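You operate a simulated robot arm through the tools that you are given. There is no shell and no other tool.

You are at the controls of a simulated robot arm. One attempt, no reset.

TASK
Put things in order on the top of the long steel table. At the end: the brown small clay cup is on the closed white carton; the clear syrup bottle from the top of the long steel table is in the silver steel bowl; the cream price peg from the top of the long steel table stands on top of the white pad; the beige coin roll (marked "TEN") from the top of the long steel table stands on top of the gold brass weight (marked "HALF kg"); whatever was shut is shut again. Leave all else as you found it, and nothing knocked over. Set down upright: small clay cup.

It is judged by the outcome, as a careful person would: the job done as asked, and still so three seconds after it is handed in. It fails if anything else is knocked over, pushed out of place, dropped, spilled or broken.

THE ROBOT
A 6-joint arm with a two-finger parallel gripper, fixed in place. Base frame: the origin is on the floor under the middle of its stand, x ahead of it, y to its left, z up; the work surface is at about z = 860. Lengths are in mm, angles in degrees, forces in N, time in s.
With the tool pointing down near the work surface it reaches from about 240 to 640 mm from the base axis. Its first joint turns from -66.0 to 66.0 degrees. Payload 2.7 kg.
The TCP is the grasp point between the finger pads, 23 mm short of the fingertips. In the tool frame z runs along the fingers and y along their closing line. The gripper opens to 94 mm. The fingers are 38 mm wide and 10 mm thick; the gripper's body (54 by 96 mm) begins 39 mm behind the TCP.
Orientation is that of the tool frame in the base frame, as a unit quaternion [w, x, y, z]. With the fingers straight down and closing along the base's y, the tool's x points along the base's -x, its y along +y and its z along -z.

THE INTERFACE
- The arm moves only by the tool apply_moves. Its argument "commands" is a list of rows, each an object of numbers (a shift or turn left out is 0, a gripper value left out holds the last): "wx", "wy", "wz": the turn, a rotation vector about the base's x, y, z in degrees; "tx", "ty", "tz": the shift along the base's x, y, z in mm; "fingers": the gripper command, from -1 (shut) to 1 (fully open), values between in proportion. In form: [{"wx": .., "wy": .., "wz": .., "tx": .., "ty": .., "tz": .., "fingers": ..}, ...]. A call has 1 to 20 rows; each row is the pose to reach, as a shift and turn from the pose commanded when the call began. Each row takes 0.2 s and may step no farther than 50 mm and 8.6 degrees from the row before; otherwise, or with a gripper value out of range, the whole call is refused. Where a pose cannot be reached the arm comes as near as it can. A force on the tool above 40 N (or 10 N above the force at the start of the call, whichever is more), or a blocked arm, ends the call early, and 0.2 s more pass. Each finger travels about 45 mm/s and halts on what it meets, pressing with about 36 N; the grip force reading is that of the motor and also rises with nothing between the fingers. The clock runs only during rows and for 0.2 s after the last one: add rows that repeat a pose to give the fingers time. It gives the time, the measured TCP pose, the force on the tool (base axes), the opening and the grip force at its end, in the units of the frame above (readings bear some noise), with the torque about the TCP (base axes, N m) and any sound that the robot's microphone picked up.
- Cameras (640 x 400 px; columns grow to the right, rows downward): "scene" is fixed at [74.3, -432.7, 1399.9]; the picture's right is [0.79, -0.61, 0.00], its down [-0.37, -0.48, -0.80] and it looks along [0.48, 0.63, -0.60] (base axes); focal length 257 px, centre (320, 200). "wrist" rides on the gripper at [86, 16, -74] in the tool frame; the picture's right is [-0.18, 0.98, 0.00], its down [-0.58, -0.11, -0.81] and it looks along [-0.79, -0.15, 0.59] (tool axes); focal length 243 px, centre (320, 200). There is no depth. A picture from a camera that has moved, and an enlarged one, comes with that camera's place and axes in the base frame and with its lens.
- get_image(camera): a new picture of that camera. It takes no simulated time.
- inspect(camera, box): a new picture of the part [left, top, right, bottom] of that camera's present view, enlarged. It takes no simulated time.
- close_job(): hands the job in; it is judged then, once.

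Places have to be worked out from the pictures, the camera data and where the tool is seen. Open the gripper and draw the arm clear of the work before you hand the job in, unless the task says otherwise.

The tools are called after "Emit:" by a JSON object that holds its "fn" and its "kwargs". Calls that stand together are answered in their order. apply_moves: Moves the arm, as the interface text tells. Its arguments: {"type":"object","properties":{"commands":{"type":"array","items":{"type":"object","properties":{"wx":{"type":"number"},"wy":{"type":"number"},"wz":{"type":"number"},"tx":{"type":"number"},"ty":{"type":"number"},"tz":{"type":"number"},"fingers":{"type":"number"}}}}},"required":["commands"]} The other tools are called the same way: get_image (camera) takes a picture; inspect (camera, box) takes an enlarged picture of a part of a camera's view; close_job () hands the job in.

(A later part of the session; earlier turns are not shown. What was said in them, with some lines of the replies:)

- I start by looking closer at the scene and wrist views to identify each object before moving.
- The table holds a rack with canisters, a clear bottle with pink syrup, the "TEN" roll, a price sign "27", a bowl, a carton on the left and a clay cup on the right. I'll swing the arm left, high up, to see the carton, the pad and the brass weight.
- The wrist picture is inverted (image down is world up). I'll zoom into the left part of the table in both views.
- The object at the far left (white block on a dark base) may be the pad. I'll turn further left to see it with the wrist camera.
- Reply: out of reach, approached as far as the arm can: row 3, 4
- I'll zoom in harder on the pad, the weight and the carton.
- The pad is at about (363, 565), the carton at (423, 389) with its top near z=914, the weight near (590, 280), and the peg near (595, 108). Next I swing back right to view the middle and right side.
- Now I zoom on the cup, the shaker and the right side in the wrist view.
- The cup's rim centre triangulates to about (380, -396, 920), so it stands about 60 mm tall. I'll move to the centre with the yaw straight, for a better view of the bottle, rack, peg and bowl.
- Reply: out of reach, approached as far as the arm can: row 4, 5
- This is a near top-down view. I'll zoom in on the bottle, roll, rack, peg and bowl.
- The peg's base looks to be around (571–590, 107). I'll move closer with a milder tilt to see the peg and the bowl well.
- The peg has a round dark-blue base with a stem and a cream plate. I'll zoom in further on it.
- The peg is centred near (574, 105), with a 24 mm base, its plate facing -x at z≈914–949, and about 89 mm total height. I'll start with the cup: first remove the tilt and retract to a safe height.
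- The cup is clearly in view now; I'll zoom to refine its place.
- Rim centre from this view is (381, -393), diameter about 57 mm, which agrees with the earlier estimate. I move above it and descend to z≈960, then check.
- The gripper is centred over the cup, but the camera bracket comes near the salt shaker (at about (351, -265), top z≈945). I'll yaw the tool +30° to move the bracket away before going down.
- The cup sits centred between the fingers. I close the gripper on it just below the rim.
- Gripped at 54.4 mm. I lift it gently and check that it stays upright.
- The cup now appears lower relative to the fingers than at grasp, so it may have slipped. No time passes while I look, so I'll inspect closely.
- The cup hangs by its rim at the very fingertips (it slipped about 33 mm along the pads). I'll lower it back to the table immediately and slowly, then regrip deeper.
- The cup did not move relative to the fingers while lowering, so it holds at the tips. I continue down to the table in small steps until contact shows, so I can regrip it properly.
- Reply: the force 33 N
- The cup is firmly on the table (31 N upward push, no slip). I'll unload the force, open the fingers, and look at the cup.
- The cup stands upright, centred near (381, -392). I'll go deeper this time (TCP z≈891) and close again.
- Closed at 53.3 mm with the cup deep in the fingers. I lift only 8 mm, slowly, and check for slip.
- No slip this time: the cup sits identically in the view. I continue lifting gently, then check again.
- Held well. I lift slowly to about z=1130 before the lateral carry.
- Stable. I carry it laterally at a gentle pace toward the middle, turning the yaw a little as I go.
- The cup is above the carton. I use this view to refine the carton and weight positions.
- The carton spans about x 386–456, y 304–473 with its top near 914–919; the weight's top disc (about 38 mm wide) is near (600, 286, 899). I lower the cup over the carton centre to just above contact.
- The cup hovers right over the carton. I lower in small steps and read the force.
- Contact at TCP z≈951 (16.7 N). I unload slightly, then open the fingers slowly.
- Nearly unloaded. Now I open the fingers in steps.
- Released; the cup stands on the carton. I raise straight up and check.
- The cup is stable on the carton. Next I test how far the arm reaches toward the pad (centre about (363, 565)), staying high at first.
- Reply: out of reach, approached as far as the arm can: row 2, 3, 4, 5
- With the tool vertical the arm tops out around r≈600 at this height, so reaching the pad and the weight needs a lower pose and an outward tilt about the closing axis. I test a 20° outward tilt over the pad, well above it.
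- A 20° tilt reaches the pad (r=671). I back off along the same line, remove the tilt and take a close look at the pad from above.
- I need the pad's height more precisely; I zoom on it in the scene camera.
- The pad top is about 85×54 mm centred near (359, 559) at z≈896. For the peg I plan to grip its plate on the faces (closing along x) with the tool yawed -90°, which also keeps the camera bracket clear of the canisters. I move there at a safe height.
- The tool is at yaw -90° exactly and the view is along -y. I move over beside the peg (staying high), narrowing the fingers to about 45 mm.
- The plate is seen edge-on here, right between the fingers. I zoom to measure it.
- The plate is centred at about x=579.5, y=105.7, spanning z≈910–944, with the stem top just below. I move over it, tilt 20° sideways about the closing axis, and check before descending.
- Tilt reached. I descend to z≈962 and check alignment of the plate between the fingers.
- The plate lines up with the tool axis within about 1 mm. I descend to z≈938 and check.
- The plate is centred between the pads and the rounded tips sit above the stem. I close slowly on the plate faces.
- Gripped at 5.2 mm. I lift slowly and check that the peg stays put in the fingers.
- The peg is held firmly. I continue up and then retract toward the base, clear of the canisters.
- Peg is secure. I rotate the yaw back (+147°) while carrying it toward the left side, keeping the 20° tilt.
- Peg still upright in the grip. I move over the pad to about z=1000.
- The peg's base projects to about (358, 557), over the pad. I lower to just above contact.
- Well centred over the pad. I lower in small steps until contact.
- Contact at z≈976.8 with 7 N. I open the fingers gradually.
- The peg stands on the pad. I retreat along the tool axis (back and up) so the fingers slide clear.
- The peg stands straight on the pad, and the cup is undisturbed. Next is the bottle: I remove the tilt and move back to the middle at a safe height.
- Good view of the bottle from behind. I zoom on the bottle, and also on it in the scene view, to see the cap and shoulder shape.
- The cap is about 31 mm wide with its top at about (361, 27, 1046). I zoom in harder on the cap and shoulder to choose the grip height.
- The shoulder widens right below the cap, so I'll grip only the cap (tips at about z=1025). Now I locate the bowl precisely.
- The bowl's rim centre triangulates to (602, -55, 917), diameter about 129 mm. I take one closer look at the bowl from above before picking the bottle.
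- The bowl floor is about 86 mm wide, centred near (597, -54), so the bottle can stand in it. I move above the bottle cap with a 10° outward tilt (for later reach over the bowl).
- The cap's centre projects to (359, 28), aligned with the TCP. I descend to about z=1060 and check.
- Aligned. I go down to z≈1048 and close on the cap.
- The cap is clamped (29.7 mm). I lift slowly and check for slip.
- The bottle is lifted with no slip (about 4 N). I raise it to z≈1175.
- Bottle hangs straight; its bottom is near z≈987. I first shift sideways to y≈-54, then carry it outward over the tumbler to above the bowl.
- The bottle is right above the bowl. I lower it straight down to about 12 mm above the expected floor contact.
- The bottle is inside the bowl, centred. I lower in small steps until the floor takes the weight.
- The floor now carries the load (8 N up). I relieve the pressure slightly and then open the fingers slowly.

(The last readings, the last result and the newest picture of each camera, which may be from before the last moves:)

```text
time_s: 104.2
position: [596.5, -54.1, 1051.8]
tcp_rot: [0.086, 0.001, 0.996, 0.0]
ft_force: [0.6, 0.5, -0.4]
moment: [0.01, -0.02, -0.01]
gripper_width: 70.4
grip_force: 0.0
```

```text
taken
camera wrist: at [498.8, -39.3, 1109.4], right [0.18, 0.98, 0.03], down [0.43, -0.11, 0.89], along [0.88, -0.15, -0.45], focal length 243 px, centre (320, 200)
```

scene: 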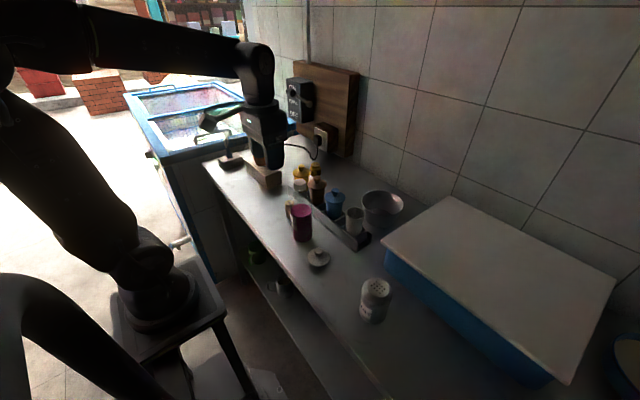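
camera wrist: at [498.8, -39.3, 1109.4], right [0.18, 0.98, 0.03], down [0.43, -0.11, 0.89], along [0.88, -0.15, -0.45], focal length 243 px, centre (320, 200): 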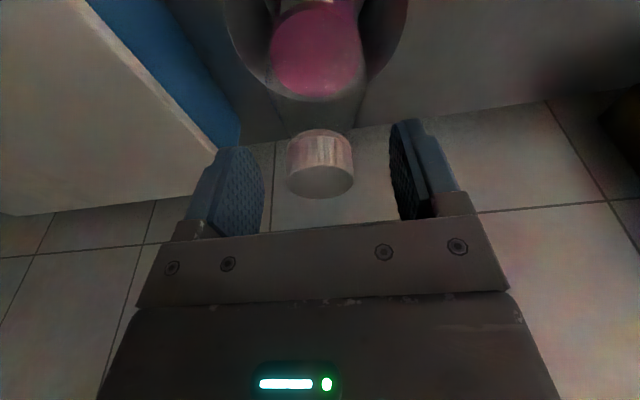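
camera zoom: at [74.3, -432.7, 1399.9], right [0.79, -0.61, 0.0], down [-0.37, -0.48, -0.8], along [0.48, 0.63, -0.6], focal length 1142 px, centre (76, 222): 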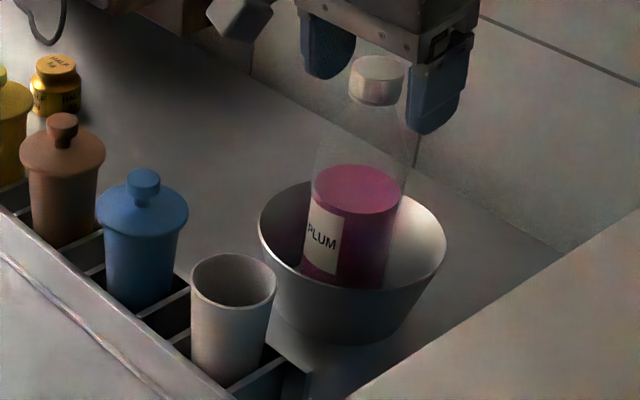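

The bottle stands in the bowl on its own. I withdraw upward along the tool axis and then back.

Emit:
{"fn": "apply_moves", "kwargs": {"commands": [{"tx": -1.5, "tz": 8}, {"tx": -4, "tz": 24}, {"tx": -8, "tz": 45}, {"tx": -14, "tz": 70}, {"tx": -40, "tz": 95}, {"tx": -80, "tz": 110}, {"tx": -120, "tz": 110}, {"tx": -165, "ty": 15, "tz": 110}]}}

Emit:
{"fn": "inspect", "kwargs": {"camera": "scene", "box": [320, 130, 430, 240]}}

Emit:
{"fn": "get_image", "kwargs": {"camera": "wrist"}}

```text
time_s: 106.0
position: [430.9, -40.3, 1163.7]
tcp_rot: [0.087, 0.0, 0.996, 0.0]
ft_force: [-0.2, -0.6, 0.9]
moment: [0.02, -0.02, 0.02]
gripper_width: 70.3
grip_force: 0.0
```

```text
3.64 times, centred on (375, 185) of scene
camera zoom: at [74.3, -432.7, 1399.9], right [0.79, -0.61, 0.0], down [-0.37, -0.48, -0.8], along [0.48, 0.63, -0.6], focal length 934 px, centre (120, 254)
```

zoom: 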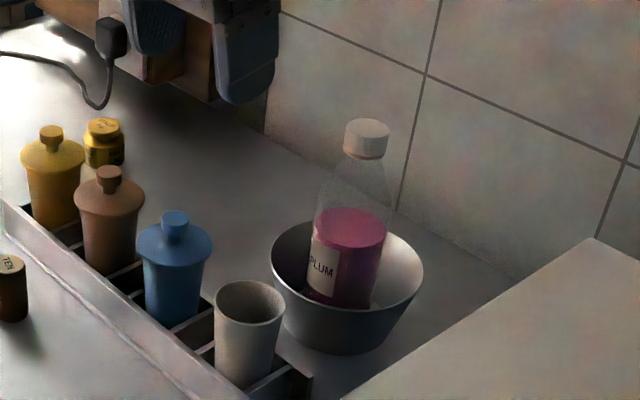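

```text
taken
camera wrist: at [333.8, -24.9, 1220.3], right [0.18, 0.98, 0.03], down [0.43, -0.11, 0.89], along [0.88, -0.15, -0.45], focal length 243 px, centre (320, 200)
```

wrist: 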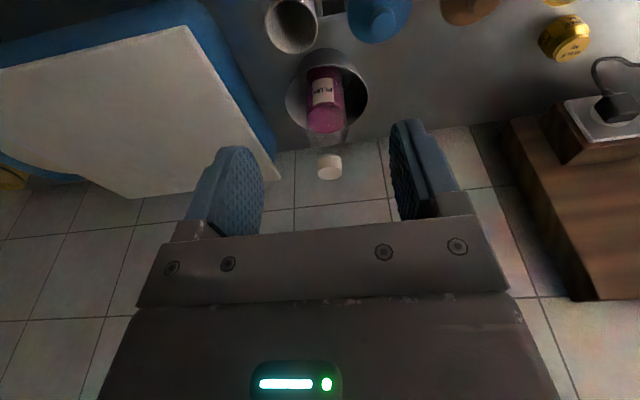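

The bottle is standing well in the bowl. Now the coin roll: I move behind it at a safe height with the tool vertical to measure it.

Emit:
{"fn": "apply_moves", "kwargs": {"commands": [{"tx": -25, "ty": 25, "tz": 0, "wy": 3}, {"tx": -50, "ty": 55, "tz": 0, "wy": 6}, {"tx": -80, "ty": 90, "tz": -15, "wy": 10}, {"tx": -105, "ty": 125, "tz": -35, "wy": 10}, {"tx": -121, "ty": 150, "tz": -54, "wy": 10}, {"tx": -121, "ty": 150, "tz": -54, "wy": 10}]}}

Emit:
{"fn": "get_image", "kwargs": {"camera": "wrist"}}

Emit:
{"fn": "inspect", "kwargs": {"camera": "wrist", "box": [280, 50, 400, 160]}}

Emit:
{"fn": "inspect", "kwargs": {"camera": "scene", "box": [270, 180, 330, 240]}}

```text
time_s: 107.4
position: [311.2, 111.9, 1108.1]
tcp_rot: [-0.001, 0.001, 1.0, 0.0]
ft_force: [0.8, 0.4, -0.5]
moment: [0.01, 0.02, 0.0]
gripper_width: 70.5
grip_force: 0.1
```

```text
taken
camera wrist: at [224.9, 125.9, 1181.1], right [0.19, 0.98, 0.0], down [0.58, -0.11, 0.81], along [0.79, -0.15, -0.59], focal length 243 px, centre (320, 200)
```

wrist: 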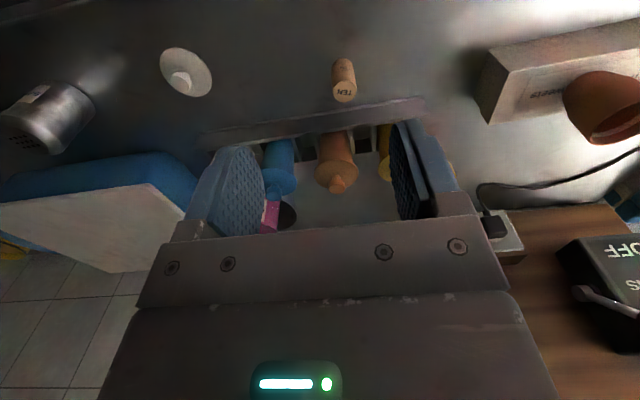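

```text
3.64 times, centred on (340, 105) of wrist
camera zoom: at [224.9, 125.9, 1181.1], right [0.19, 0.98, 0.0], down [0.58, -0.11, 0.81], along [0.79, -0.15, -0.59], focal length 882 px, centre (247, 546)
```

zoom: 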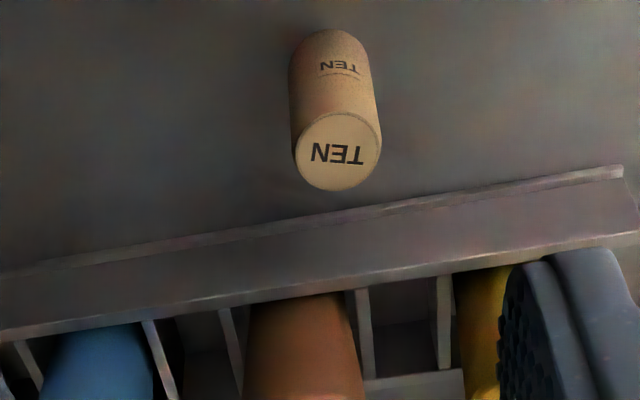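

```text
6.67 times, centred on (300, 210) of scene
camera zoom: at [74.3, -432.7, 1399.9], right [0.79, -0.61, 0.0], down [-0.37, -0.48, -0.8], along [0.48, 0.63, -0.6], focal length 1713 px, centre (453, 133)
```

zoom: 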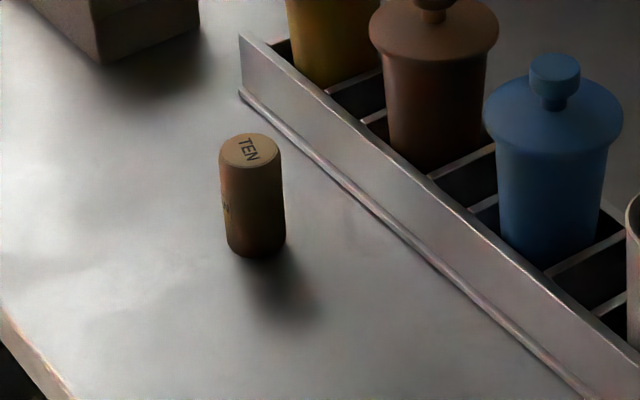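

The roll is at (380.5, 126), top z≈912 (52 tall, 28 wide). Before picking, I view the brass weight from closer to fix its position and test the reach.

Emit:
{"fn": "apply_moves", "kwargs": {"commands": [{"tx": 30, "ty": 22, "wz": 5}, {"tx": 62, "ty": 45, "wz": 10}, {"tx": 95, "ty": 68, "tz": -5, "wz": 15}, {"tx": 128, "ty": 91, "tz": -10, "wz": 20}, {"tx": 159, "ty": 113, "tz": -18, "wz": 25.4}, {"tx": 159, "ty": 113, "tz": -18, "wz": 25.4}]}}

Emit:
{"fn": "get_image", "kwargs": {"camera": "wrist"}}

Emit:
{"fn": "inspect", "kwargs": {"camera": "wrist", "box": [270, 70, 370, 190]}}

Emit:
{"fn": "inspect", "kwargs": {"camera": "scene", "box": [295, 155, 335, 195]}}

```text
time_s: 108.8
position: [471.8, 223.8, 1089.6]
tcp_rot: [-0.001, -0.22, 0.975, -0.001]
ft_force: [0.2, 0.1, 0.2]
moment: [0.0, -0.03, -0.02]
gripper_width: 70.7
grip_force: 0.1
```

```text
taken
camera wrist: at [385.5, 201.2, 1162.8], right [-0.26, 0.97, 0.0], down [0.57, 0.15, 0.81], along [0.78, 0.21, -0.59], focal length 243 px, centre (320, 200)
```

wrist: 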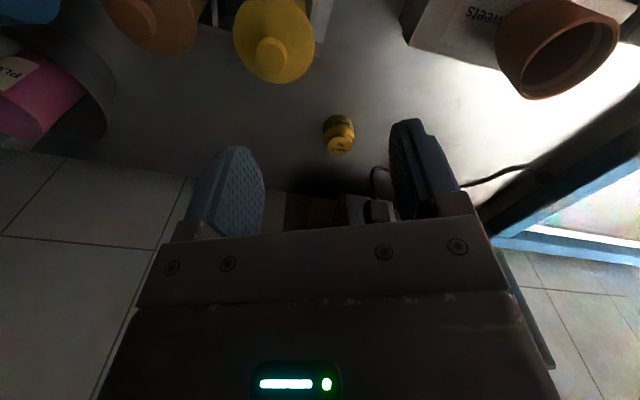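

```text
3.33 times, centred on (320, 130) of wrist
camera zoom: at [385.5, 201.2, 1162.8], right [-0.26, 0.97, 0.0], down [0.57, 0.15, 0.81], along [0.78, 0.21, -0.59], focal length 809 px, centre (320, 433)
```

zoom: 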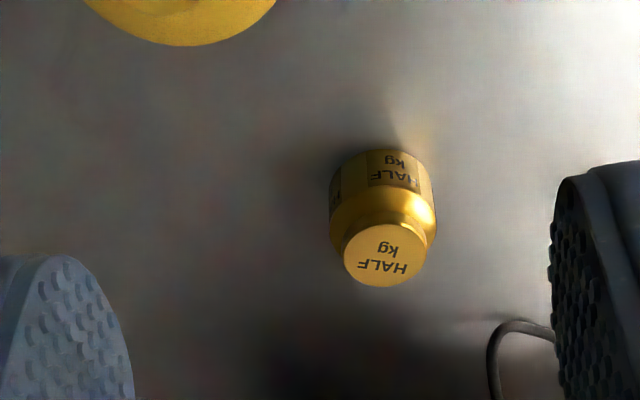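

```text
10.00 times, centred on (315, 175) of scene
camera zoom: at [74.3, -432.7, 1399.9], right [0.79, -0.61, 0.0], down [-0.37, -0.48, -0.8], along [0.48, 0.63, -0.6], focal length 2569 px, centre (370, 450)
```

zoom: 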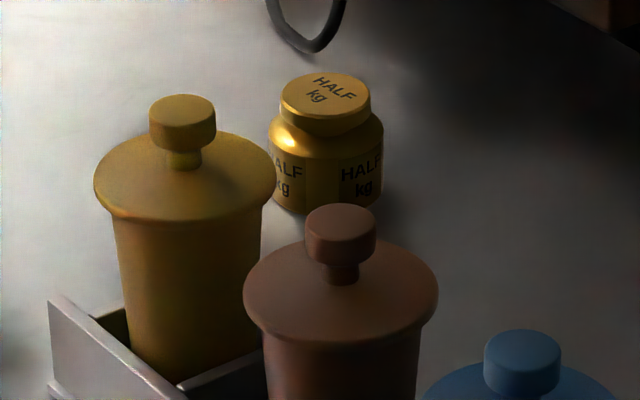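

The weight's top disc is 35 mm wide at (601.7, 288.2, 900). I test reaching it empty with a 20° outward tilt at z≈970.

Emit:
{"fn": "apply_moves", "kwargs": {"commands": [{"tx": 15, "ty": 7, "tz": -15, "wx": 2.15, "wy": -4.5}, {"tx": 35, "ty": 17, "tz": -35, "wx": 4.3, "wy": -9}, {"tx": 60, "ty": 30, "tz": -60, "wx": 6.4, "wy": -13.5}, {"tx": 85, "ty": 42, "tz": -82, "wx": 8.58, "wy": -18.07}, {"tx": 110, "ty": 54, "tz": -102, "wx": 8.58, "wy": -18.07}, {"tx": 129.9, "ty": 64.4, "tz": -119, "wx": 8.58, "wy": -18.07}, {"tx": 129.9, "ty": 64.4, "tz": -119, "wx": 8.58, "wy": -18.07}]}}

Emit:
{"fn": "get_image", "kwargs": {"camera": "wrist"}}

Emit:
{"fn": "inspect", "kwargs": {"camera": "scene", "box": [270, 100, 370, 200]}}

```text
time_s: 110.4
position: [601.0, 287.8, 970.8]
tcp_rot: [0.168, -0.216, 0.961, 0.038]
ft_force: [0.6, -0.1, -0.2]
moment: [0.0, -0.01, 0.0]
gripper_width: 70.5
grip_force: 0.1
```

```text
taken
camera wrist: at [496.6, 255.8, 1009.8], right [-0.26, 0.96, 0.06], down [0.29, 0.02, 0.96], along [0.92, 0.27, -0.29], focal length 243 px, centre (320, 200)
```

wrist: 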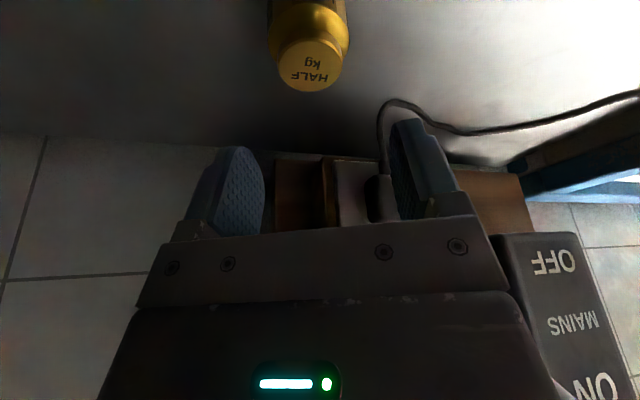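

```text
4.00 times, centred on (320, 150) of scene
camera zoom: at [74.3, -432.7, 1399.9], right [0.79, -0.61, 0.0], down [-0.37, -0.48, -0.8], along [0.48, 0.63, -0.6], focal length 1028 px, centre (320, 400)
```

zoom: 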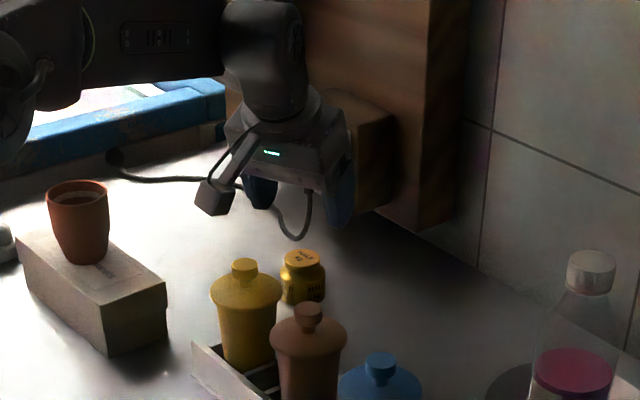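

The reach is fine. I zoom here for a precise position of the weight's top disc relative to the tool.

Emit:
{"fn": "inspect", "kwargs": {"camera": "wrist", "box": [260, 0, 360, 110]}}

```text
3.64 times, centred on (310, 55) of wrist
camera zoom: at [496.6, 255.8, 1009.8], right [-0.26, 0.96, 0.06], down [0.29, 0.02, 0.96], along [0.92, 0.27, -0.29], focal length 882 px, centre (356, 727)
```

zoom: 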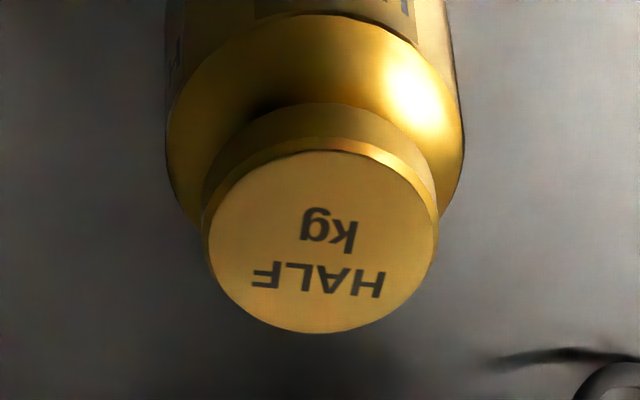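

Disc centre from this close view is about (600, 286). I now retract, turn the yaw to 0 (keeping the 20° tilt), and go above the coin roll.

Emit:
{"fn": "apply_moves", "kwargs": {"commands": [{"tx": -8, "ty": -4, "tz": 22}, {"tx": -25, "ty": -12, "tz": 50}, {"tx": -50, "ty": -25, "tz": 80, "wz": -4}, {"tx": -85, "ty": -43, "tz": 105, "wz": -8}, {"tx": -121, "ty": -65, "tz": 112, "wz": -12}, {"tx": -150, "ty": -95, "tz": 105, "wz": -16}, {"tx": -180, "ty": -125, "tz": 85, "wz": -20}, {"tx": -205, "ty": -150, "tz": 60, "wz": -24}, {"tx": -220.5, "ty": -161.8, "tz": 40, "wz": -25.4, "fingers": 0.2}, {"tx": -220.5, "ty": -161.8, "tz": 40, "wz": -25.4, "fingers": 0.2}]}}

Emit:
{"fn": "get_image", "kwargs": {"camera": "wrist"}}

Emit:
{"fn": "inspect", "kwargs": {"camera": "scene", "box": [240, 110, 350, 240]}}

```text
time_s: 112.6
position: [378.3, 125.7, 1011.6]
tcp_rot: [0.174, 0.0, 0.985, 0.001]
ft_force: [0.2, 0.9, -0.3]
moment: [0.03, 0.03, 0.01]
gripper_width: 56.4
grip_force: 0.1
```

```text
taken
camera wrist: at [271.9, 141.1, 1051.1], right [0.17, 0.98, 0.06], down [0.27, -0.11, 0.96], along [0.95, -0.15, -0.29], focal length 243 px, centre (320, 200)
```

wrist: 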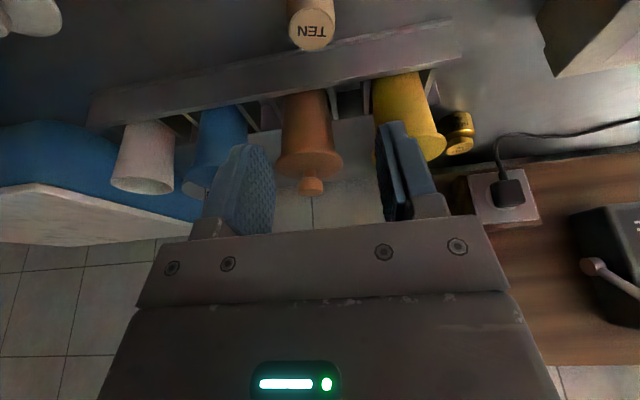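

```text
3.08 times, centred on (295, 175) of scene
camera zoom: at [74.3, -432.7, 1399.9], right [0.79, -0.61, 0.0], down [-0.37, -0.48, -0.8], along [0.48, 0.63, -0.6], focal length 791 px, centre (397, 277)
```

zoom: 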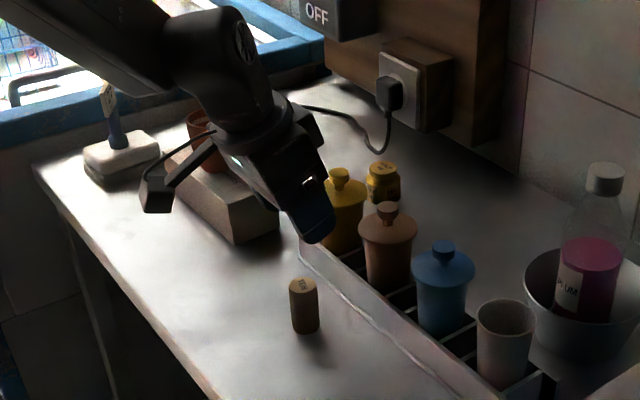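

The roll's top centre projects to (381, 126.5); TCP is about 2.5 mm short in x. I correct and descend to z≈940, then check.

Emit:
{"fn": "apply_moves", "kwargs": {"commands": [{"tx": 1.5, "ty": 0.7, "tz": -20}, {"tx": 2.5, "ty": 1, "tz": -45}, {"tx": 2.5, "ty": 1, "tz": -63}, {"tx": 2.5, "ty": 1, "tz": -71}, {"tx": 2.5, "ty": 1, "tz": -71}]}}

Emit:
{"fn": "inspect", "kwargs": {"camera": "wrist", "box": [200, 40, 440, 230]}}

Emit:
{"fn": "inspect", "kwargs": {"camera": "scene", "box": [260, 160, 330, 230]}}

```text
time_s: 113.8
position: [380.6, 128.2, 941.3]
tcp_rot: [0.172, 0.0, 0.985, 0.001]
ft_force: [-0.9, -0.2, 0.4]
moment: [0.01, -0.01, -0.01]
gripper_width: 56.6
grip_force: 0.1
```

```text
2.11 times, centred on (320, 135) of wrist
camera zoom: at [274.7, 142.6, 980.4], right [0.17, 0.98, 0.06], down [0.27, -0.11, 0.96], along [0.95, -0.15, -0.29], focal length 511 px, centre (320, 337)
```

zoom: 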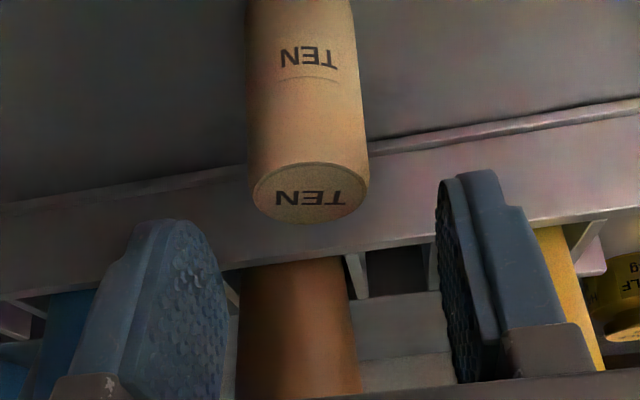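

```text
5.71 times, centred on (295, 195) of scene
camera zoom: at [74.3, -432.7, 1399.9], right [0.79, -0.61, 0.0], down [-0.37, -0.48, -0.8], along [0.48, 0.63, -0.6], focal length 1468 px, centre (463, 229)
```

zoom: 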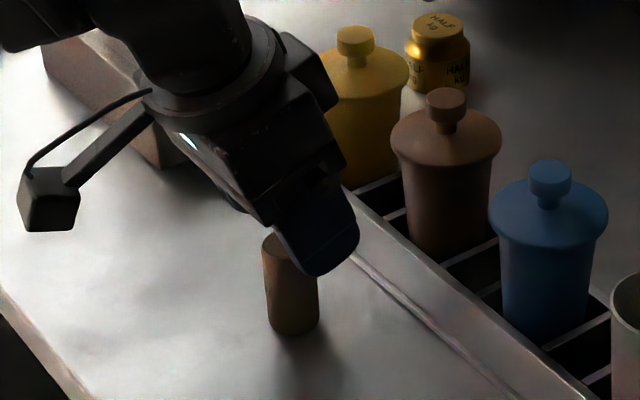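

Aligned within a millimetre. I descend to z≈898 and close on the roll.

Emit:
{"fn": "apply_moves", "kwargs": {"commands": [{"ty": -0.8, "tz": -12}, {"ty": -0.8, "tz": -26}, {"ty": -0.8, "tz": -38}, {"ty": -0.8, "tz": -43}, {"ty": -0.8, "tz": -43}]}}

Emit:
{"fn": "apply_moves", "kwargs": {"commands": [{"fingers": 0.0}, {"fingers": -0.2}, {"fingers": -0.3}, {"fingers": -0.38}, {"fingers": -0.45}, {"fingers": -0.6}, {"fingers": -0.6}, {"fingers": -0.6}]}}

Emit:
{"fn": "inspect", "kwargs": {"camera": "wrist", "box": [200, 40, 440, 230]}}

Emit:
{"fn": "inspect", "kwargs": {"camera": "scene", "box": [260, 160, 330, 230]}}

```text
time_s: 115.0
position: [380.9, 125.5, 897.2]
tcp_rot: [0.172, 0.0, 0.985, 0.0]
ft_force: [0.4, 0.0, -0.3]
moment: [-0.01, -0.01, 0.01]
gripper_width: 56.5
grip_force: 0.1
```

```text
time_s: 116.8
position: [381.6, 127.1, 898.6]
tcp_rot: [0.173, 0.001, 0.985, 0.001]
ft_force: [0.2, 0.5, 1.6]
moment: [-0.03, -0.01, -0.03]
gripper_width: 28.6
grip_force: 36.5
```

```text
2.11 times, centred on (320, 135) of wrist
camera zoom: at [274.9, 141.6, 937.2], right [0.17, 0.98, 0.06], down [0.27, -0.11, 0.96], along [0.95, -0.15, -0.29], focal length 511 px, centre (320, 337)
```

zoom: 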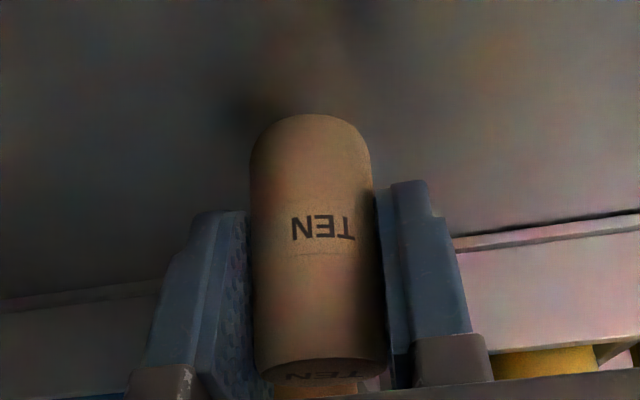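

```text
5.71 times, centred on (295, 195) of scene
camera zoom: at [74.3, -432.7, 1399.9], right [0.79, -0.61, 0.0], down [-0.37, -0.48, -0.8], along [0.48, 0.63, -0.6], focal length 1468 px, centre (463, 229)
```

zoom: 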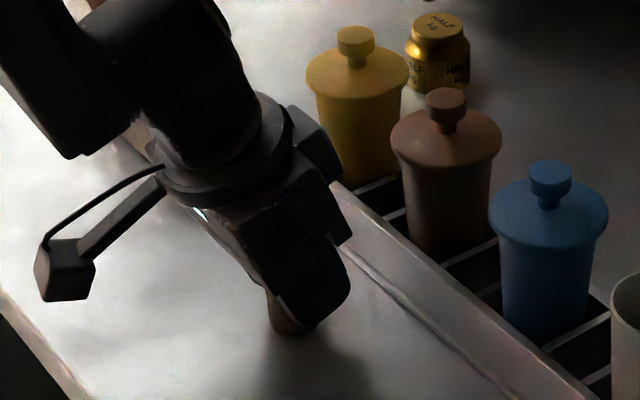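

Gripped at 28.6 mm. I lift slowly and check for slip.

Emit:
{"fn": "apply_moves", "kwargs": {"commands": [{"tz": 1}, {"tz": 3}, {"tz": 6}, {"tz": 10}, {"tz": 14}, {"tz": 15}]}}

Emit:
{"fn": "inspect", "kwargs": {"camera": "wrist", "box": [200, 40, 440, 230]}}

```text
time_s: 118.2
position: [381.7, 127.6, 912.3]
tcp_rot: [0.173, 0.0, 0.985, 0.001]
ft_force: [0.4, 1.2, -0.5]
moment: [0.0, -0.03, 0.02]
gripper_width: 28.5
grip_force: 35.9
```

```text
2.11 times, centred on (320, 135) of wrist
camera zoom: at [275.0, 141.8, 952.0], right [0.17, 0.98, 0.06], down [0.27, -0.11, 0.96], along [0.95, -0.15, -0.29], focal length 511 px, centre (320, 337)
```

zoom: 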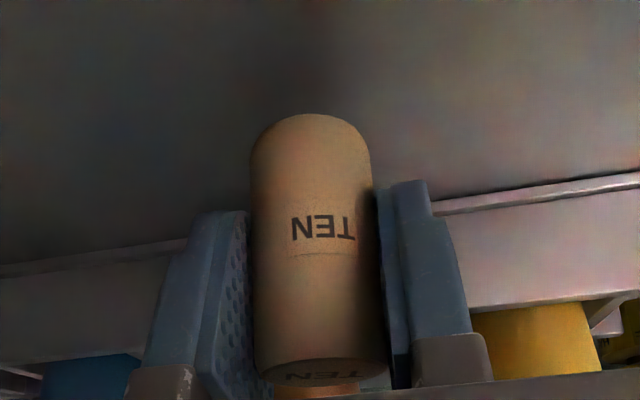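

No slip. I raise the roll and carry it over the rack toward the weight, turning the yaw to 25.4°.

Emit:
{"fn": "apply_moves", "kwargs": {"commands": [{"tz": 5}, {"tz": 14}, {"tz": 28}, {"tz": 46}, {"tz": 66}, {"tz": 88}, {"tz": 110}, {"tx": 3, "ty": 3, "tz": 130}, {"tx": 10, "ty": 10, "tz": 148, "wz": 2}, {"tx": 20, "ty": 20, "tz": 160, "wz": 5}, {"tx": 33, "ty": 33, "tz": 168, "wz": 8}, {"tx": 48, "ty": 47, "tz": 170, "wz": 12}, {"tx": 63, "ty": 62, "tz": 170, "wz": 16}, {"tx": 78, "ty": 76, "tz": 170, "wz": 20}, {"tx": 92, "ty": 88, "tz": 170, "wz": 23}, {"tx": 103, "ty": 97, "tz": 170, "wz": 25.4}, {"tx": 106, "ty": 100, "tz": 170, "wz": 25.4}]}}

Emit:
{"fn": "get_image", "kwargs": {"camera": "wrist"}}

Emit:
{"fn": "inspect", "kwargs": {"camera": "scene", "box": [250, 90, 370, 220]}}

```text
time_s: 121.8
position: [487.6, 226.8, 1082.8]
tcp_rot: [0.169, -0.217, 0.961, 0.039]
ft_force: [0.3, 0.9, -0.6]
moment: [0.02, 0.01, -0.02]
gripper_width: 28.5
grip_force: 36.0
```

```text
taken
camera wrist: at [384.0, 193.8, 1121.7], right [-0.27, 0.96, 0.06], down [0.29, 0.02, 0.96], along [0.92, 0.27, -0.29], focal length 243 px, centre (320, 200)
```

wrist: 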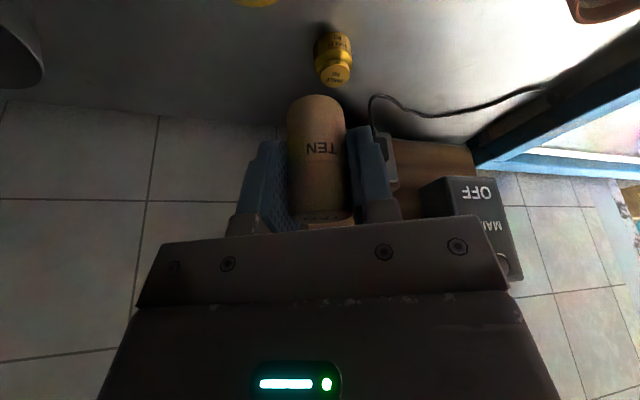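

```text
3.08 times, centred on (310, 155) of scene
camera zoom: at [74.3, -432.7, 1399.9], right [0.79, -0.61, 0.0], down [-0.37, -0.48, -0.8], along [0.48, 0.63, -0.6], focal length 791 px, centre (351, 338)
```

zoom: 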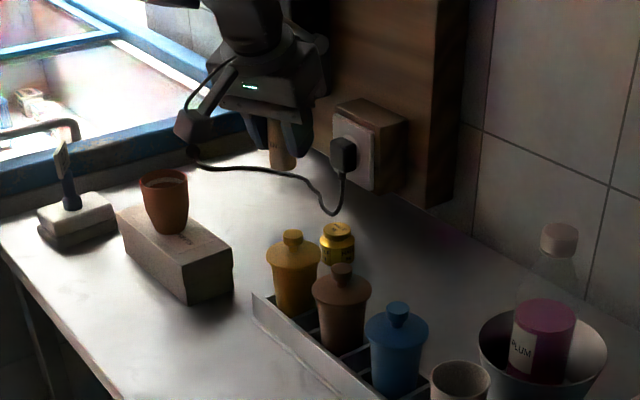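

The roll is secure. I carry it out above the weight to z≈980 (43 mm above contact).

Emit:
{"fn": "apply_moves", "kwargs": {"commands": [{"tx": 4, "ty": 2, "tz": -2}, {"tx": 13, "ty": 7, "tz": -8}, {"tx": 27, "ty": 14, "tz": -18}, {"tx": 43, "ty": 23, "tz": -31}, {"tx": 60, "ty": 32, "tz": -46}, {"tx": 76, "ty": 41, "tz": -62}, {"tx": 91, "ty": 49, "tz": -78}, {"tx": 103, "ty": 55.5, "tz": -91}, {"tx": 110, "ty": 59.5, "tz": -99}, {"tx": 113.3, "ty": 61.1, "tz": -101.6}, {"tx": 113.3, "ty": 61.1, "tz": -101.6}]}}

Emit:
{"fn": "get_image", "kwargs": {"camera": "wrist"}}

Emit:
{"fn": "inspect", "kwargs": {"camera": "wrist", "box": [240, 0, 400, 150]}}

Emit:
{"fn": "inspect", "kwargs": {"camera": "scene", "box": [280, 120, 350, 200]}}

```text
time_s: 124.2
position: [600.7, 288.3, 981.0]
tcp_rot: [0.168, -0.216, 0.961, 0.04]
ft_force: [-0.2, 0.5, -1.2]
moment: [0.01, 0.0, 0.01]
gripper_width: 28.3
grip_force: 36.2
```

```text
taken
camera wrist: at [497.1, 255.6, 1020.0], right [-0.26, 0.96, 0.06], down [0.29, 0.02, 0.96], along [0.92, 0.27, -0.29], focal length 243 px, centre (320, 200)
```

wrist: 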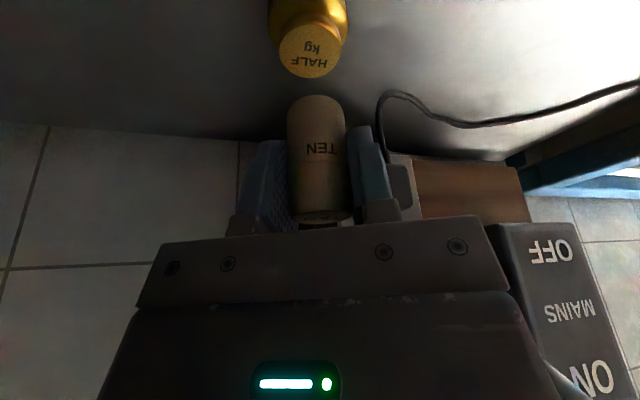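

```text
2.67 times, centred on (320, 75) of wrist
camera zoom: at [497.1, 255.6, 1020.0], right [-0.26, 0.96, 0.06], down [0.29, 0.02, 0.96], along [0.92, 0.27, -0.29], focal length 647 px, centre (320, 533)
```

zoom: 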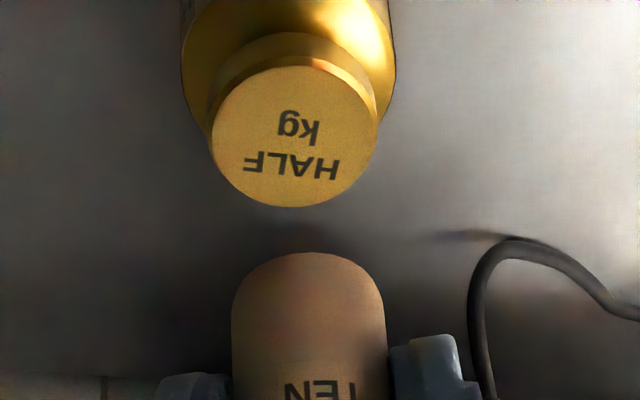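

```text
5.00 times, centred on (315, 160) of scene
camera zoom: at [74.3, -432.7, 1399.9], right [0.79, -0.61, 0.0], down [-0.37, -0.48, -0.8], along [0.48, 0.63, -0.6], focal length 1285 px, centre (345, 400)
```

zoom: 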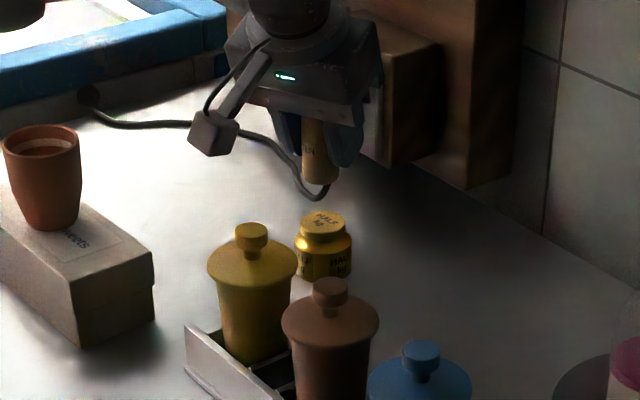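

The roll and the disc are aligned within about 1 mm. I lower to about 8 mm above contact.

Emit:
{"fn": "apply_moves", "kwargs": {"commands": [{"tz": -4}, {"tz": -12}, {"tz": -22}, {"tz": -30}, {"tz": -34}, {"tz": -35}]}}

Emit:
{"fn": "inspect", "kwargs": {"camera": "wrist", "box": [240, 30, 400, 180]}}

Emit:
{"fn": "inspect", "kwargs": {"camera": "scene", "box": [290, 130, 340, 190]}}

```text
time_s: 125.6
position: [600.2, 286.9, 945.3]
tcp_rot: [0.168, -0.216, 0.961, 0.039]
ft_force: [-1.0, -0.5, -0.6]
moment: [-0.01, 0.03, -0.04]
gripper_width: 28.4
grip_force: 36.3
```

```text
2.67 times, centred on (320, 105) of wrist
camera zoom: at [497.3, 255.0, 984.9], right [-0.26, 0.96, 0.06], down [0.29, 0.02, 0.96], along [0.92, 0.27, -0.29], focal length 647 px, centre (320, 453)
```

zoom: 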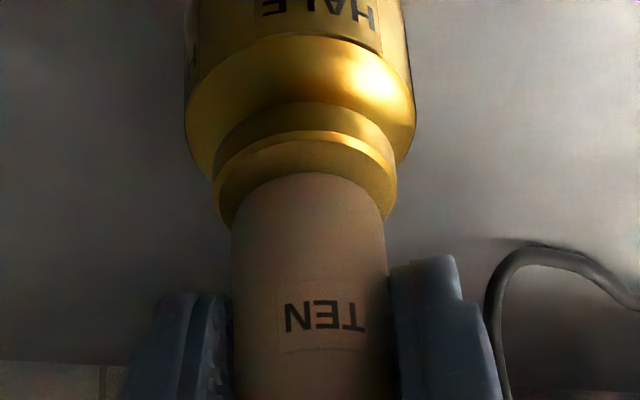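

```text
6.67 times, centred on (315, 160) of scene
camera zoom: at [74.3, -432.7, 1399.9], right [0.79, -0.61, 0.0], down [-0.37, -0.48, -0.8], along [0.48, 0.63, -0.6], focal length 1713 px, centre (353, 467)
```

zoom: 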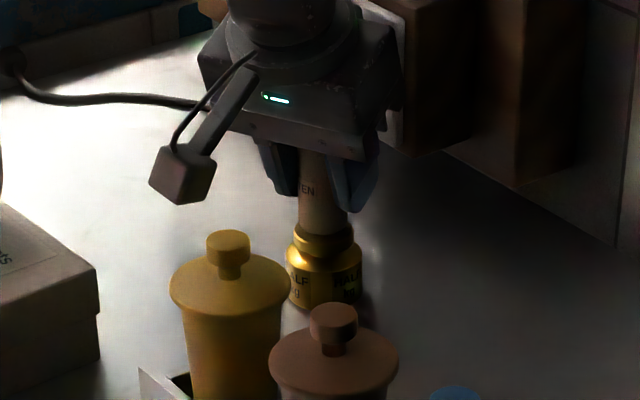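

Alignment looks good in both views. I lower in small steps to contact.

Emit:
{"fn": "apply_moves", "kwargs": {"commands": [{"tz": -2}, {"tz": -4}, {"tz": -6}, {"tz": -6}]}}

Emit:
{"fn": "inspect", "kwargs": {"camera": "wrist", "box": [240, 30, 400, 180]}}

```text
time_s: 126.6
position: [601.7, 287.7, 941.3]
tcp_rot: [0.17, -0.217, 0.961, 0.039]
ft_force: [-2.5, -1.0, 8.0]
moment: [-0.1, 0.15, -0.04]
gripper_width: 28.8
grip_force: 36.3
```

```text
2.67 times, centred on (320, 105) of wrist
camera zoom: at [497.6, 255.1, 980.3], right [-0.26, 0.96, 0.06], down [0.29, 0.02, 0.96], along [0.92, 0.27, -0.28], focal length 647 px, centre (320, 453)
```

zoom: 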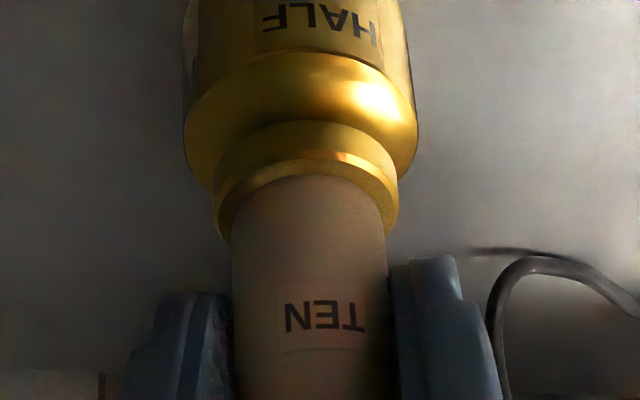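

Contact at 8 N; the roll sits centred on the disc. I relieve the pressure slightly, then open slowly.

Emit:
{"fn": "apply_moves", "kwargs": {"commands": [{"tz": 0.6}, {"tz": 1.0}, {"tz": 1.0}]}}

Emit:
{"fn": "inspect", "kwargs": {"camera": "scene", "box": [290, 130, 340, 190]}}

```text
time_s: 127.4
position: [600.7, 288.1, 941.3]
tcp_rot: [0.169, -0.216, 0.961, 0.038]
ft_force: [0.2, -1.4, 6.7]
moment: [-0.09, -0.04, 0.01]
gripper_width: 28.7
grip_force: 36.1
```

```text
6.67 times, centred on (315, 160) of scene
camera zoom: at [74.2, -432.8, 1399.9], right [0.79, -0.61, 0.0], down [-0.37, -0.48, -0.8], along [0.48, 0.63, -0.6], focal length 1713 px, centre (353, 467)
```

zoom: 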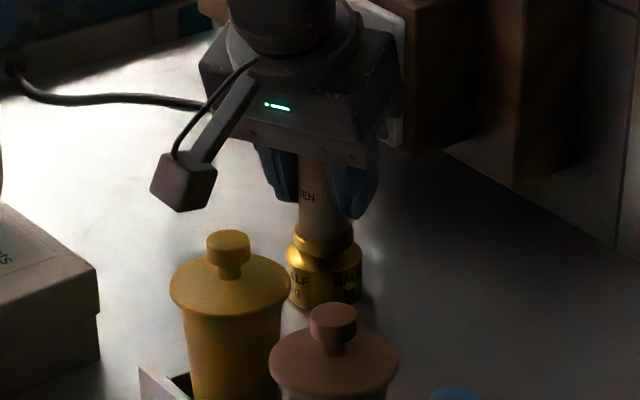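

Emit:
{"fn": "apply_moves", "kwargs": {"commands": [{"fingers": -0.38}, {"fingers": -0.35}, {"fingers": -0.3}, {"fingers": -0.22}, {"fingers": -0.12}, {"fingers": 0.0}, {"fingers": 0.1}, {"fingers": 0.1}]}}

Emit:
{"fn": "inspect", "kwargs": {"camera": "wrist", "box": [220, 30, 420, 200]}}

Emit:
{"fn": "inspect", "kwargs": {"camera": "scene", "box": [290, 130, 340, 190]}}

```text
time_s: 129.2
position: [600.9, 287.2, 941.1]
tcp_rot: [0.169, -0.215, 0.961, 0.039]
ft_force: [-0.4, -0.2, 0.5]
moment: [-0.02, -0.01, 0.04]
gripper_width: 51.6
grip_force: 0.1
```

```text
2.35 times, centred on (320, 115) of wrist
camera zoom: at [497.6, 255.5, 980.3], right [-0.26, 0.96, 0.06], down [0.29, 0.02, 0.96], along [0.92, 0.27, -0.29], focal length 571 px, centre (320, 400)
```

zoom: 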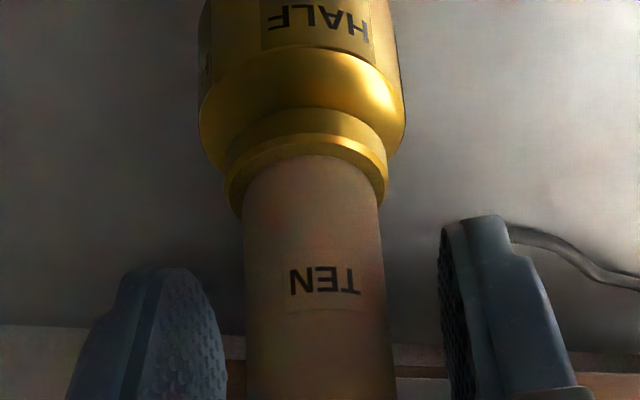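

```text
6.67 times, centred on (315, 160) of scene
camera zoom: at [74.3, -432.7, 1399.9], right [0.79, -0.61, 0.0], down [-0.37, -0.48, -0.8], along [0.48, 0.63, -0.6], focal length 1713 px, centre (353, 467)
```

zoom: 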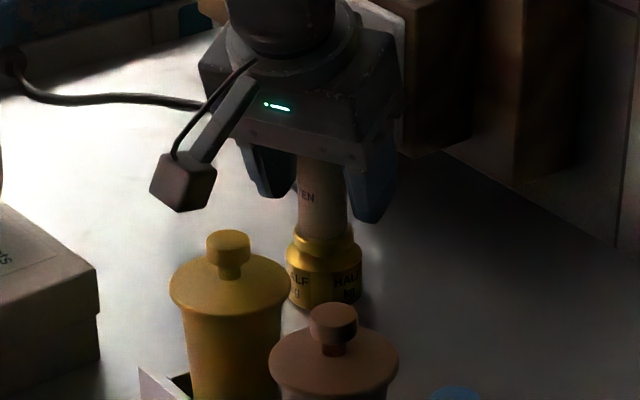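

The roll stands freely on the weight. I withdraw along the tool axis, then up and back.

Emit:
{"fn": "apply_moves", "kwargs": {"commands": [{"tx": -2, "ty": -1, "tz": 6}, {"tx": -6, "ty": -3, "tz": 19}, {"tx": -12, "ty": -6, "tz": 38}, {"tx": -20, "ty": -9.5, "tz": 62}, {"tx": -30, "ty": -14, "tz": 90}, {"tx": -60, "ty": -28, "tz": 115}, {"tx": -100, "ty": -47, "tz": 130}, {"tx": -140, "ty": -70, "tz": 140}]}}

Emit:
{"fn": "get_image", "kwargs": {"camera": "wrist"}}

Emit:
{"fn": "inspect", "kwargs": {"camera": "scene", "box": [280, 120, 350, 200]}}

```text
time_s: 131.0
position: [461.3, 217.0, 1081.2]
tcp_rot: [0.168, -0.216, 0.961, 0.039]
ft_force: [-0.8, 0.0, 0.5]
moment: [0.01, 0.01, 0.04]
gripper_width: 51.8
grip_force: 0.1
```

```text
taken
camera wrist: at [356.9, 184.8, 1119.9], right [-0.26, 0.96, 0.06], down [0.29, 0.02, 0.96], along [0.92, 0.27, -0.29], focal length 243 px, centre (320, 200)
```

wrist: 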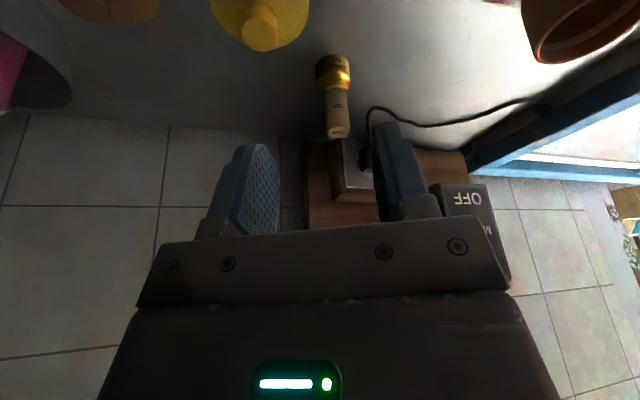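

```text
5.00 times, centred on (315, 160) of scene
camera zoom: at [74.3, -432.7, 1399.9], right [0.79, -0.61, 0.0], down [-0.37, -0.48, -0.8], along [0.48, 0.63, -0.6], focal length 1285 px, centre (345, 400)
```

zoom: 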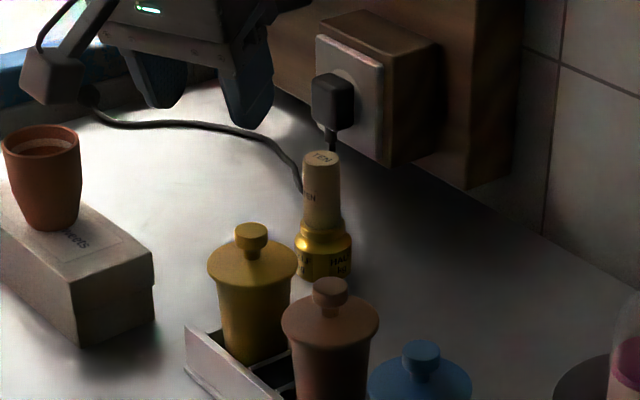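

The roll stands on the weight. I withdraw the arm to its clear starting area, remove the tilt and open the gripper fully.

Emit:
{"fn": "apply_moves", "kwargs": {"commands": [{"tx": -20, "ty": -20, "tz": 12, "wx": -2.15, "wy": 4.5}, {"tx": -45, "ty": -45, "tz": 25, "wx": -4.3, "wy": 9}, {"tx": -75, "ty": -75, "tz": 40, "wx": -6.4, "wy": 13.5}, {"tx": -105, "ty": -110, "tz": 60, "wx": -8.58, "wy": 18.07, "fingers": 0.6}, {"tx": -130, "ty": -145, "tz": 70, "wx": -8.58, "wy": 18.07, "fingers": 1.0}, {"tx": -140, "ty": -150, "tz": 80, "wx": -8.58, "wy": 18.07, "fingers": 1.0}]}}

Emit:
{"fn": "apply_moves", "kwargs": {"commands": [{"tx": -10, "wz": -6}, {"tx": -20, "wz": -12}, {"tx": -30, "wz": -18}, {"tx": -40, "wz": -25.4}, {"tx": -40, "wz": -25.4}]}}

Emit:
{"fn": "get_image", "kwargs": {"camera": "scene"}}

Emit:
{"fn": "get_image", "kwargs": {"camera": "wrist"}}

Emit:
{"fn": "inspect", "kwargs": {"camera": "scene", "box": [200, 120, 420, 270]}}

Emit:
{"fn": "inspect", "kwargs": {"camera": "scene", "box": [205, 120, 275, 180]}}

```text
refused: row 4 steps farther than a row can; nothing moved
```

```text
time_s: 132.2
position: [420.3, 216.6, 1081.2]
tcp_rot: [0.174, 0.002, 0.985, 0.001]
ft_force: [0.3, -0.1, -0.2]
moment: [0.01, 0.02, -0.02]
gripper_width: 51.9
grip_force: 0.1
```

```text
taken
```

scene: 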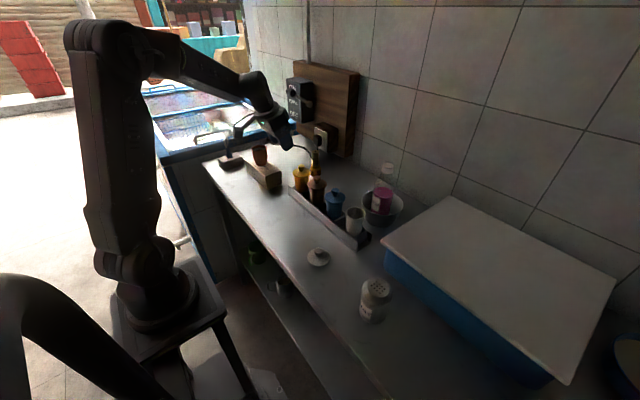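

```text
taken
camera wrist: at [314.1, 232.8, 1120.0], right [0.18, 0.98, 0.06], down [0.27, -0.11, 0.96], along [0.95, -0.15, -0.29], focal length 243 px, centre (320, 200)
```

wrist: 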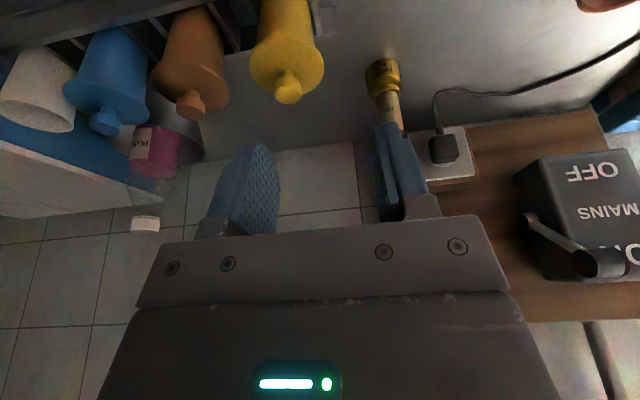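

```text
2.67 times, centred on (310, 195) of scene
camera zoom: at [74.3, -432.7, 1399.9], right [0.79, -0.61, 0.0], down [-0.37, -0.48, -0.8], along [0.48, 0.63, -0.6], focal length 685 px, centre (347, 213)
```

zoom: 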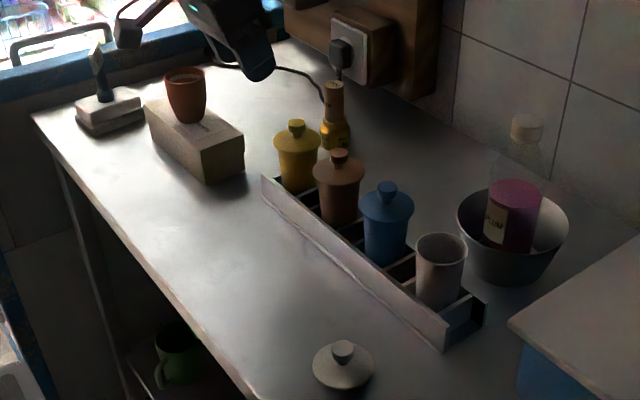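

```text
6.67 times, centred on (240, 150) of scene
camera zoom: at [74.3, -432.7, 1399.9], right [0.79, -0.61, 0.0], down [-0.37, -0.48, -0.8], along [0.48, 0.63, -0.6], focal length 1713 px, centre (853, 533)
```

zoom: 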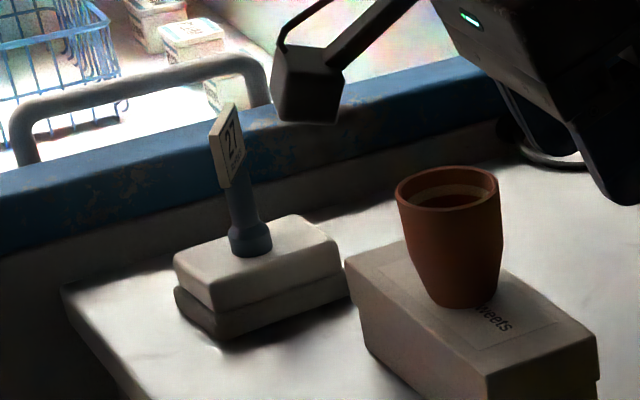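

The first withdrawal call was refused (one step too long) and only the yaw turn ran; nothing was touched and all four items stand in place. I redo the withdrawal with smaller steps.

Emit:
{"fn": "apply_moves", "kwargs": {"commands": [{"tx": -15, "ty": -20, "tz": 15, "wy": 4}, {"tx": -30, "ty": -42, "tz": 30, "wy": 8}, {"tx": -48, "ty": -67, "tz": 45, "wy": 12}, {"tx": -65, "ty": -92, "tz": 58, "wy": 16}, {"tx": -80, "ty": -118, "tz": 70, "wy": 20, "fingers": 0.6}, {"tx": -88, "ty": -146, "tz": 78, "wy": 20, "fingers": 1.0}, {"tx": -88, "ty": -146, "tz": 78, "wy": 20, "fingers": 1.0}, {"tx": -88, "ty": -146, "tz": 78, "wy": 20, "fingers": 1.0}]}}

Emit:
{"fn": "get_image", "kwargs": {"camera": "scene"}}

Emit:
{"fn": "inspect", "kwargs": {"camera": "scene", "box": [200, 120, 420, 270]}}

Emit:
{"fn": "get_image", "kwargs": {"camera": "wrist"}}

```text
time_s: 134.0
position: [332.4, 71.1, 1157.7]
tcp_rot: [-0.001, 0.001, 1.0, -0.001]
ft_force: [-0.4, -0.2, 0.9]
moment: [-0.02, 0.03, 0.03]
gripper_width: 94.2
grip_force: 0.0
```

```text
taken
```

scene: 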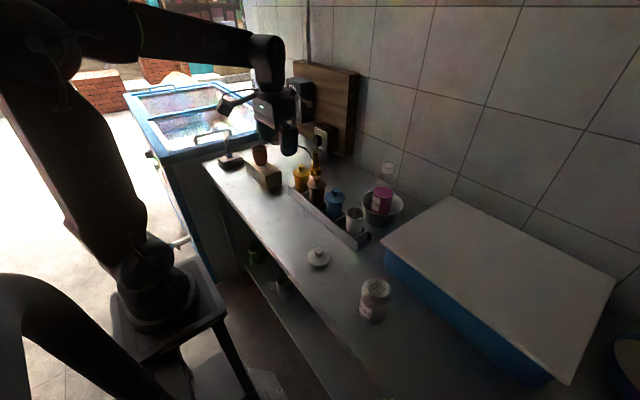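

```text
2.67 times, centred on (310, 195) of scene
camera zoom: at [74.3, -432.7, 1399.9], right [0.79, -0.61, 0.0], down [-0.37, -0.48, -0.8], along [0.48, 0.63, -0.6], focal length 685 px, centre (347, 213)
```

zoom: 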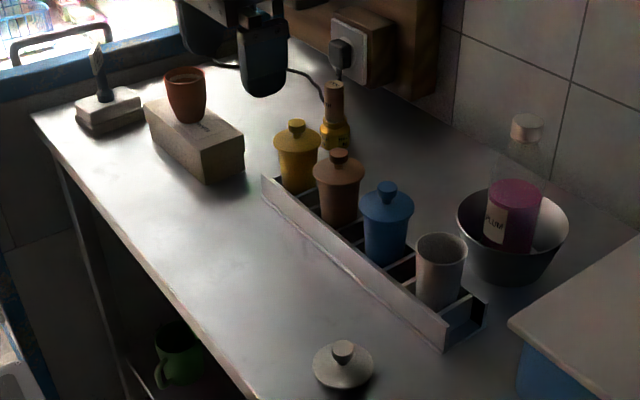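

```text
taken
camera wrist: at [245.9, 87.1, 1231.7], right [0.19, 0.98, 0.0], down [0.58, -0.11, 0.81], along [0.79, -0.15, -0.59], focal length 243 px, centre (320, 200)
```

wrist: 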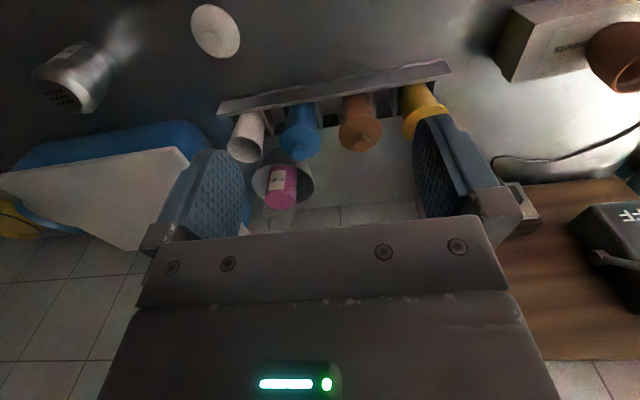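

All four items are in place: the cup upright on the carton, the peg on the pad, the bottle in the bowl and the roll on the weight. Everything else is where it was, nothing was opened, and the gripper is open and clear, so I hand the job in.

Emit:
{"fn": "close_job", "kwargs": {}}

```text
The job is handed in.
```

The job is done and handed in. In the last pictures, taken before I handed it in, all four items were where you asked:

- **Clay cup:** it stands upright on the closed "fresh milk sweets" carton.
- **Syrup bottle:** it stands upright in the steel bowl.
- **Price peg:** it stands on the white pad.
- **Coin roll:** it stands on the "HALF kg" brass weight, within about a millimetre of centre.

On my first lift the cup slid down to the fingertips. I set it back on the table upright and gripped it deeper, and it held from then on.

I didn't open anything, so there was nothing to shut again. The other items on the table look unmoved, and the arm ended clear of the work with the gripper open.
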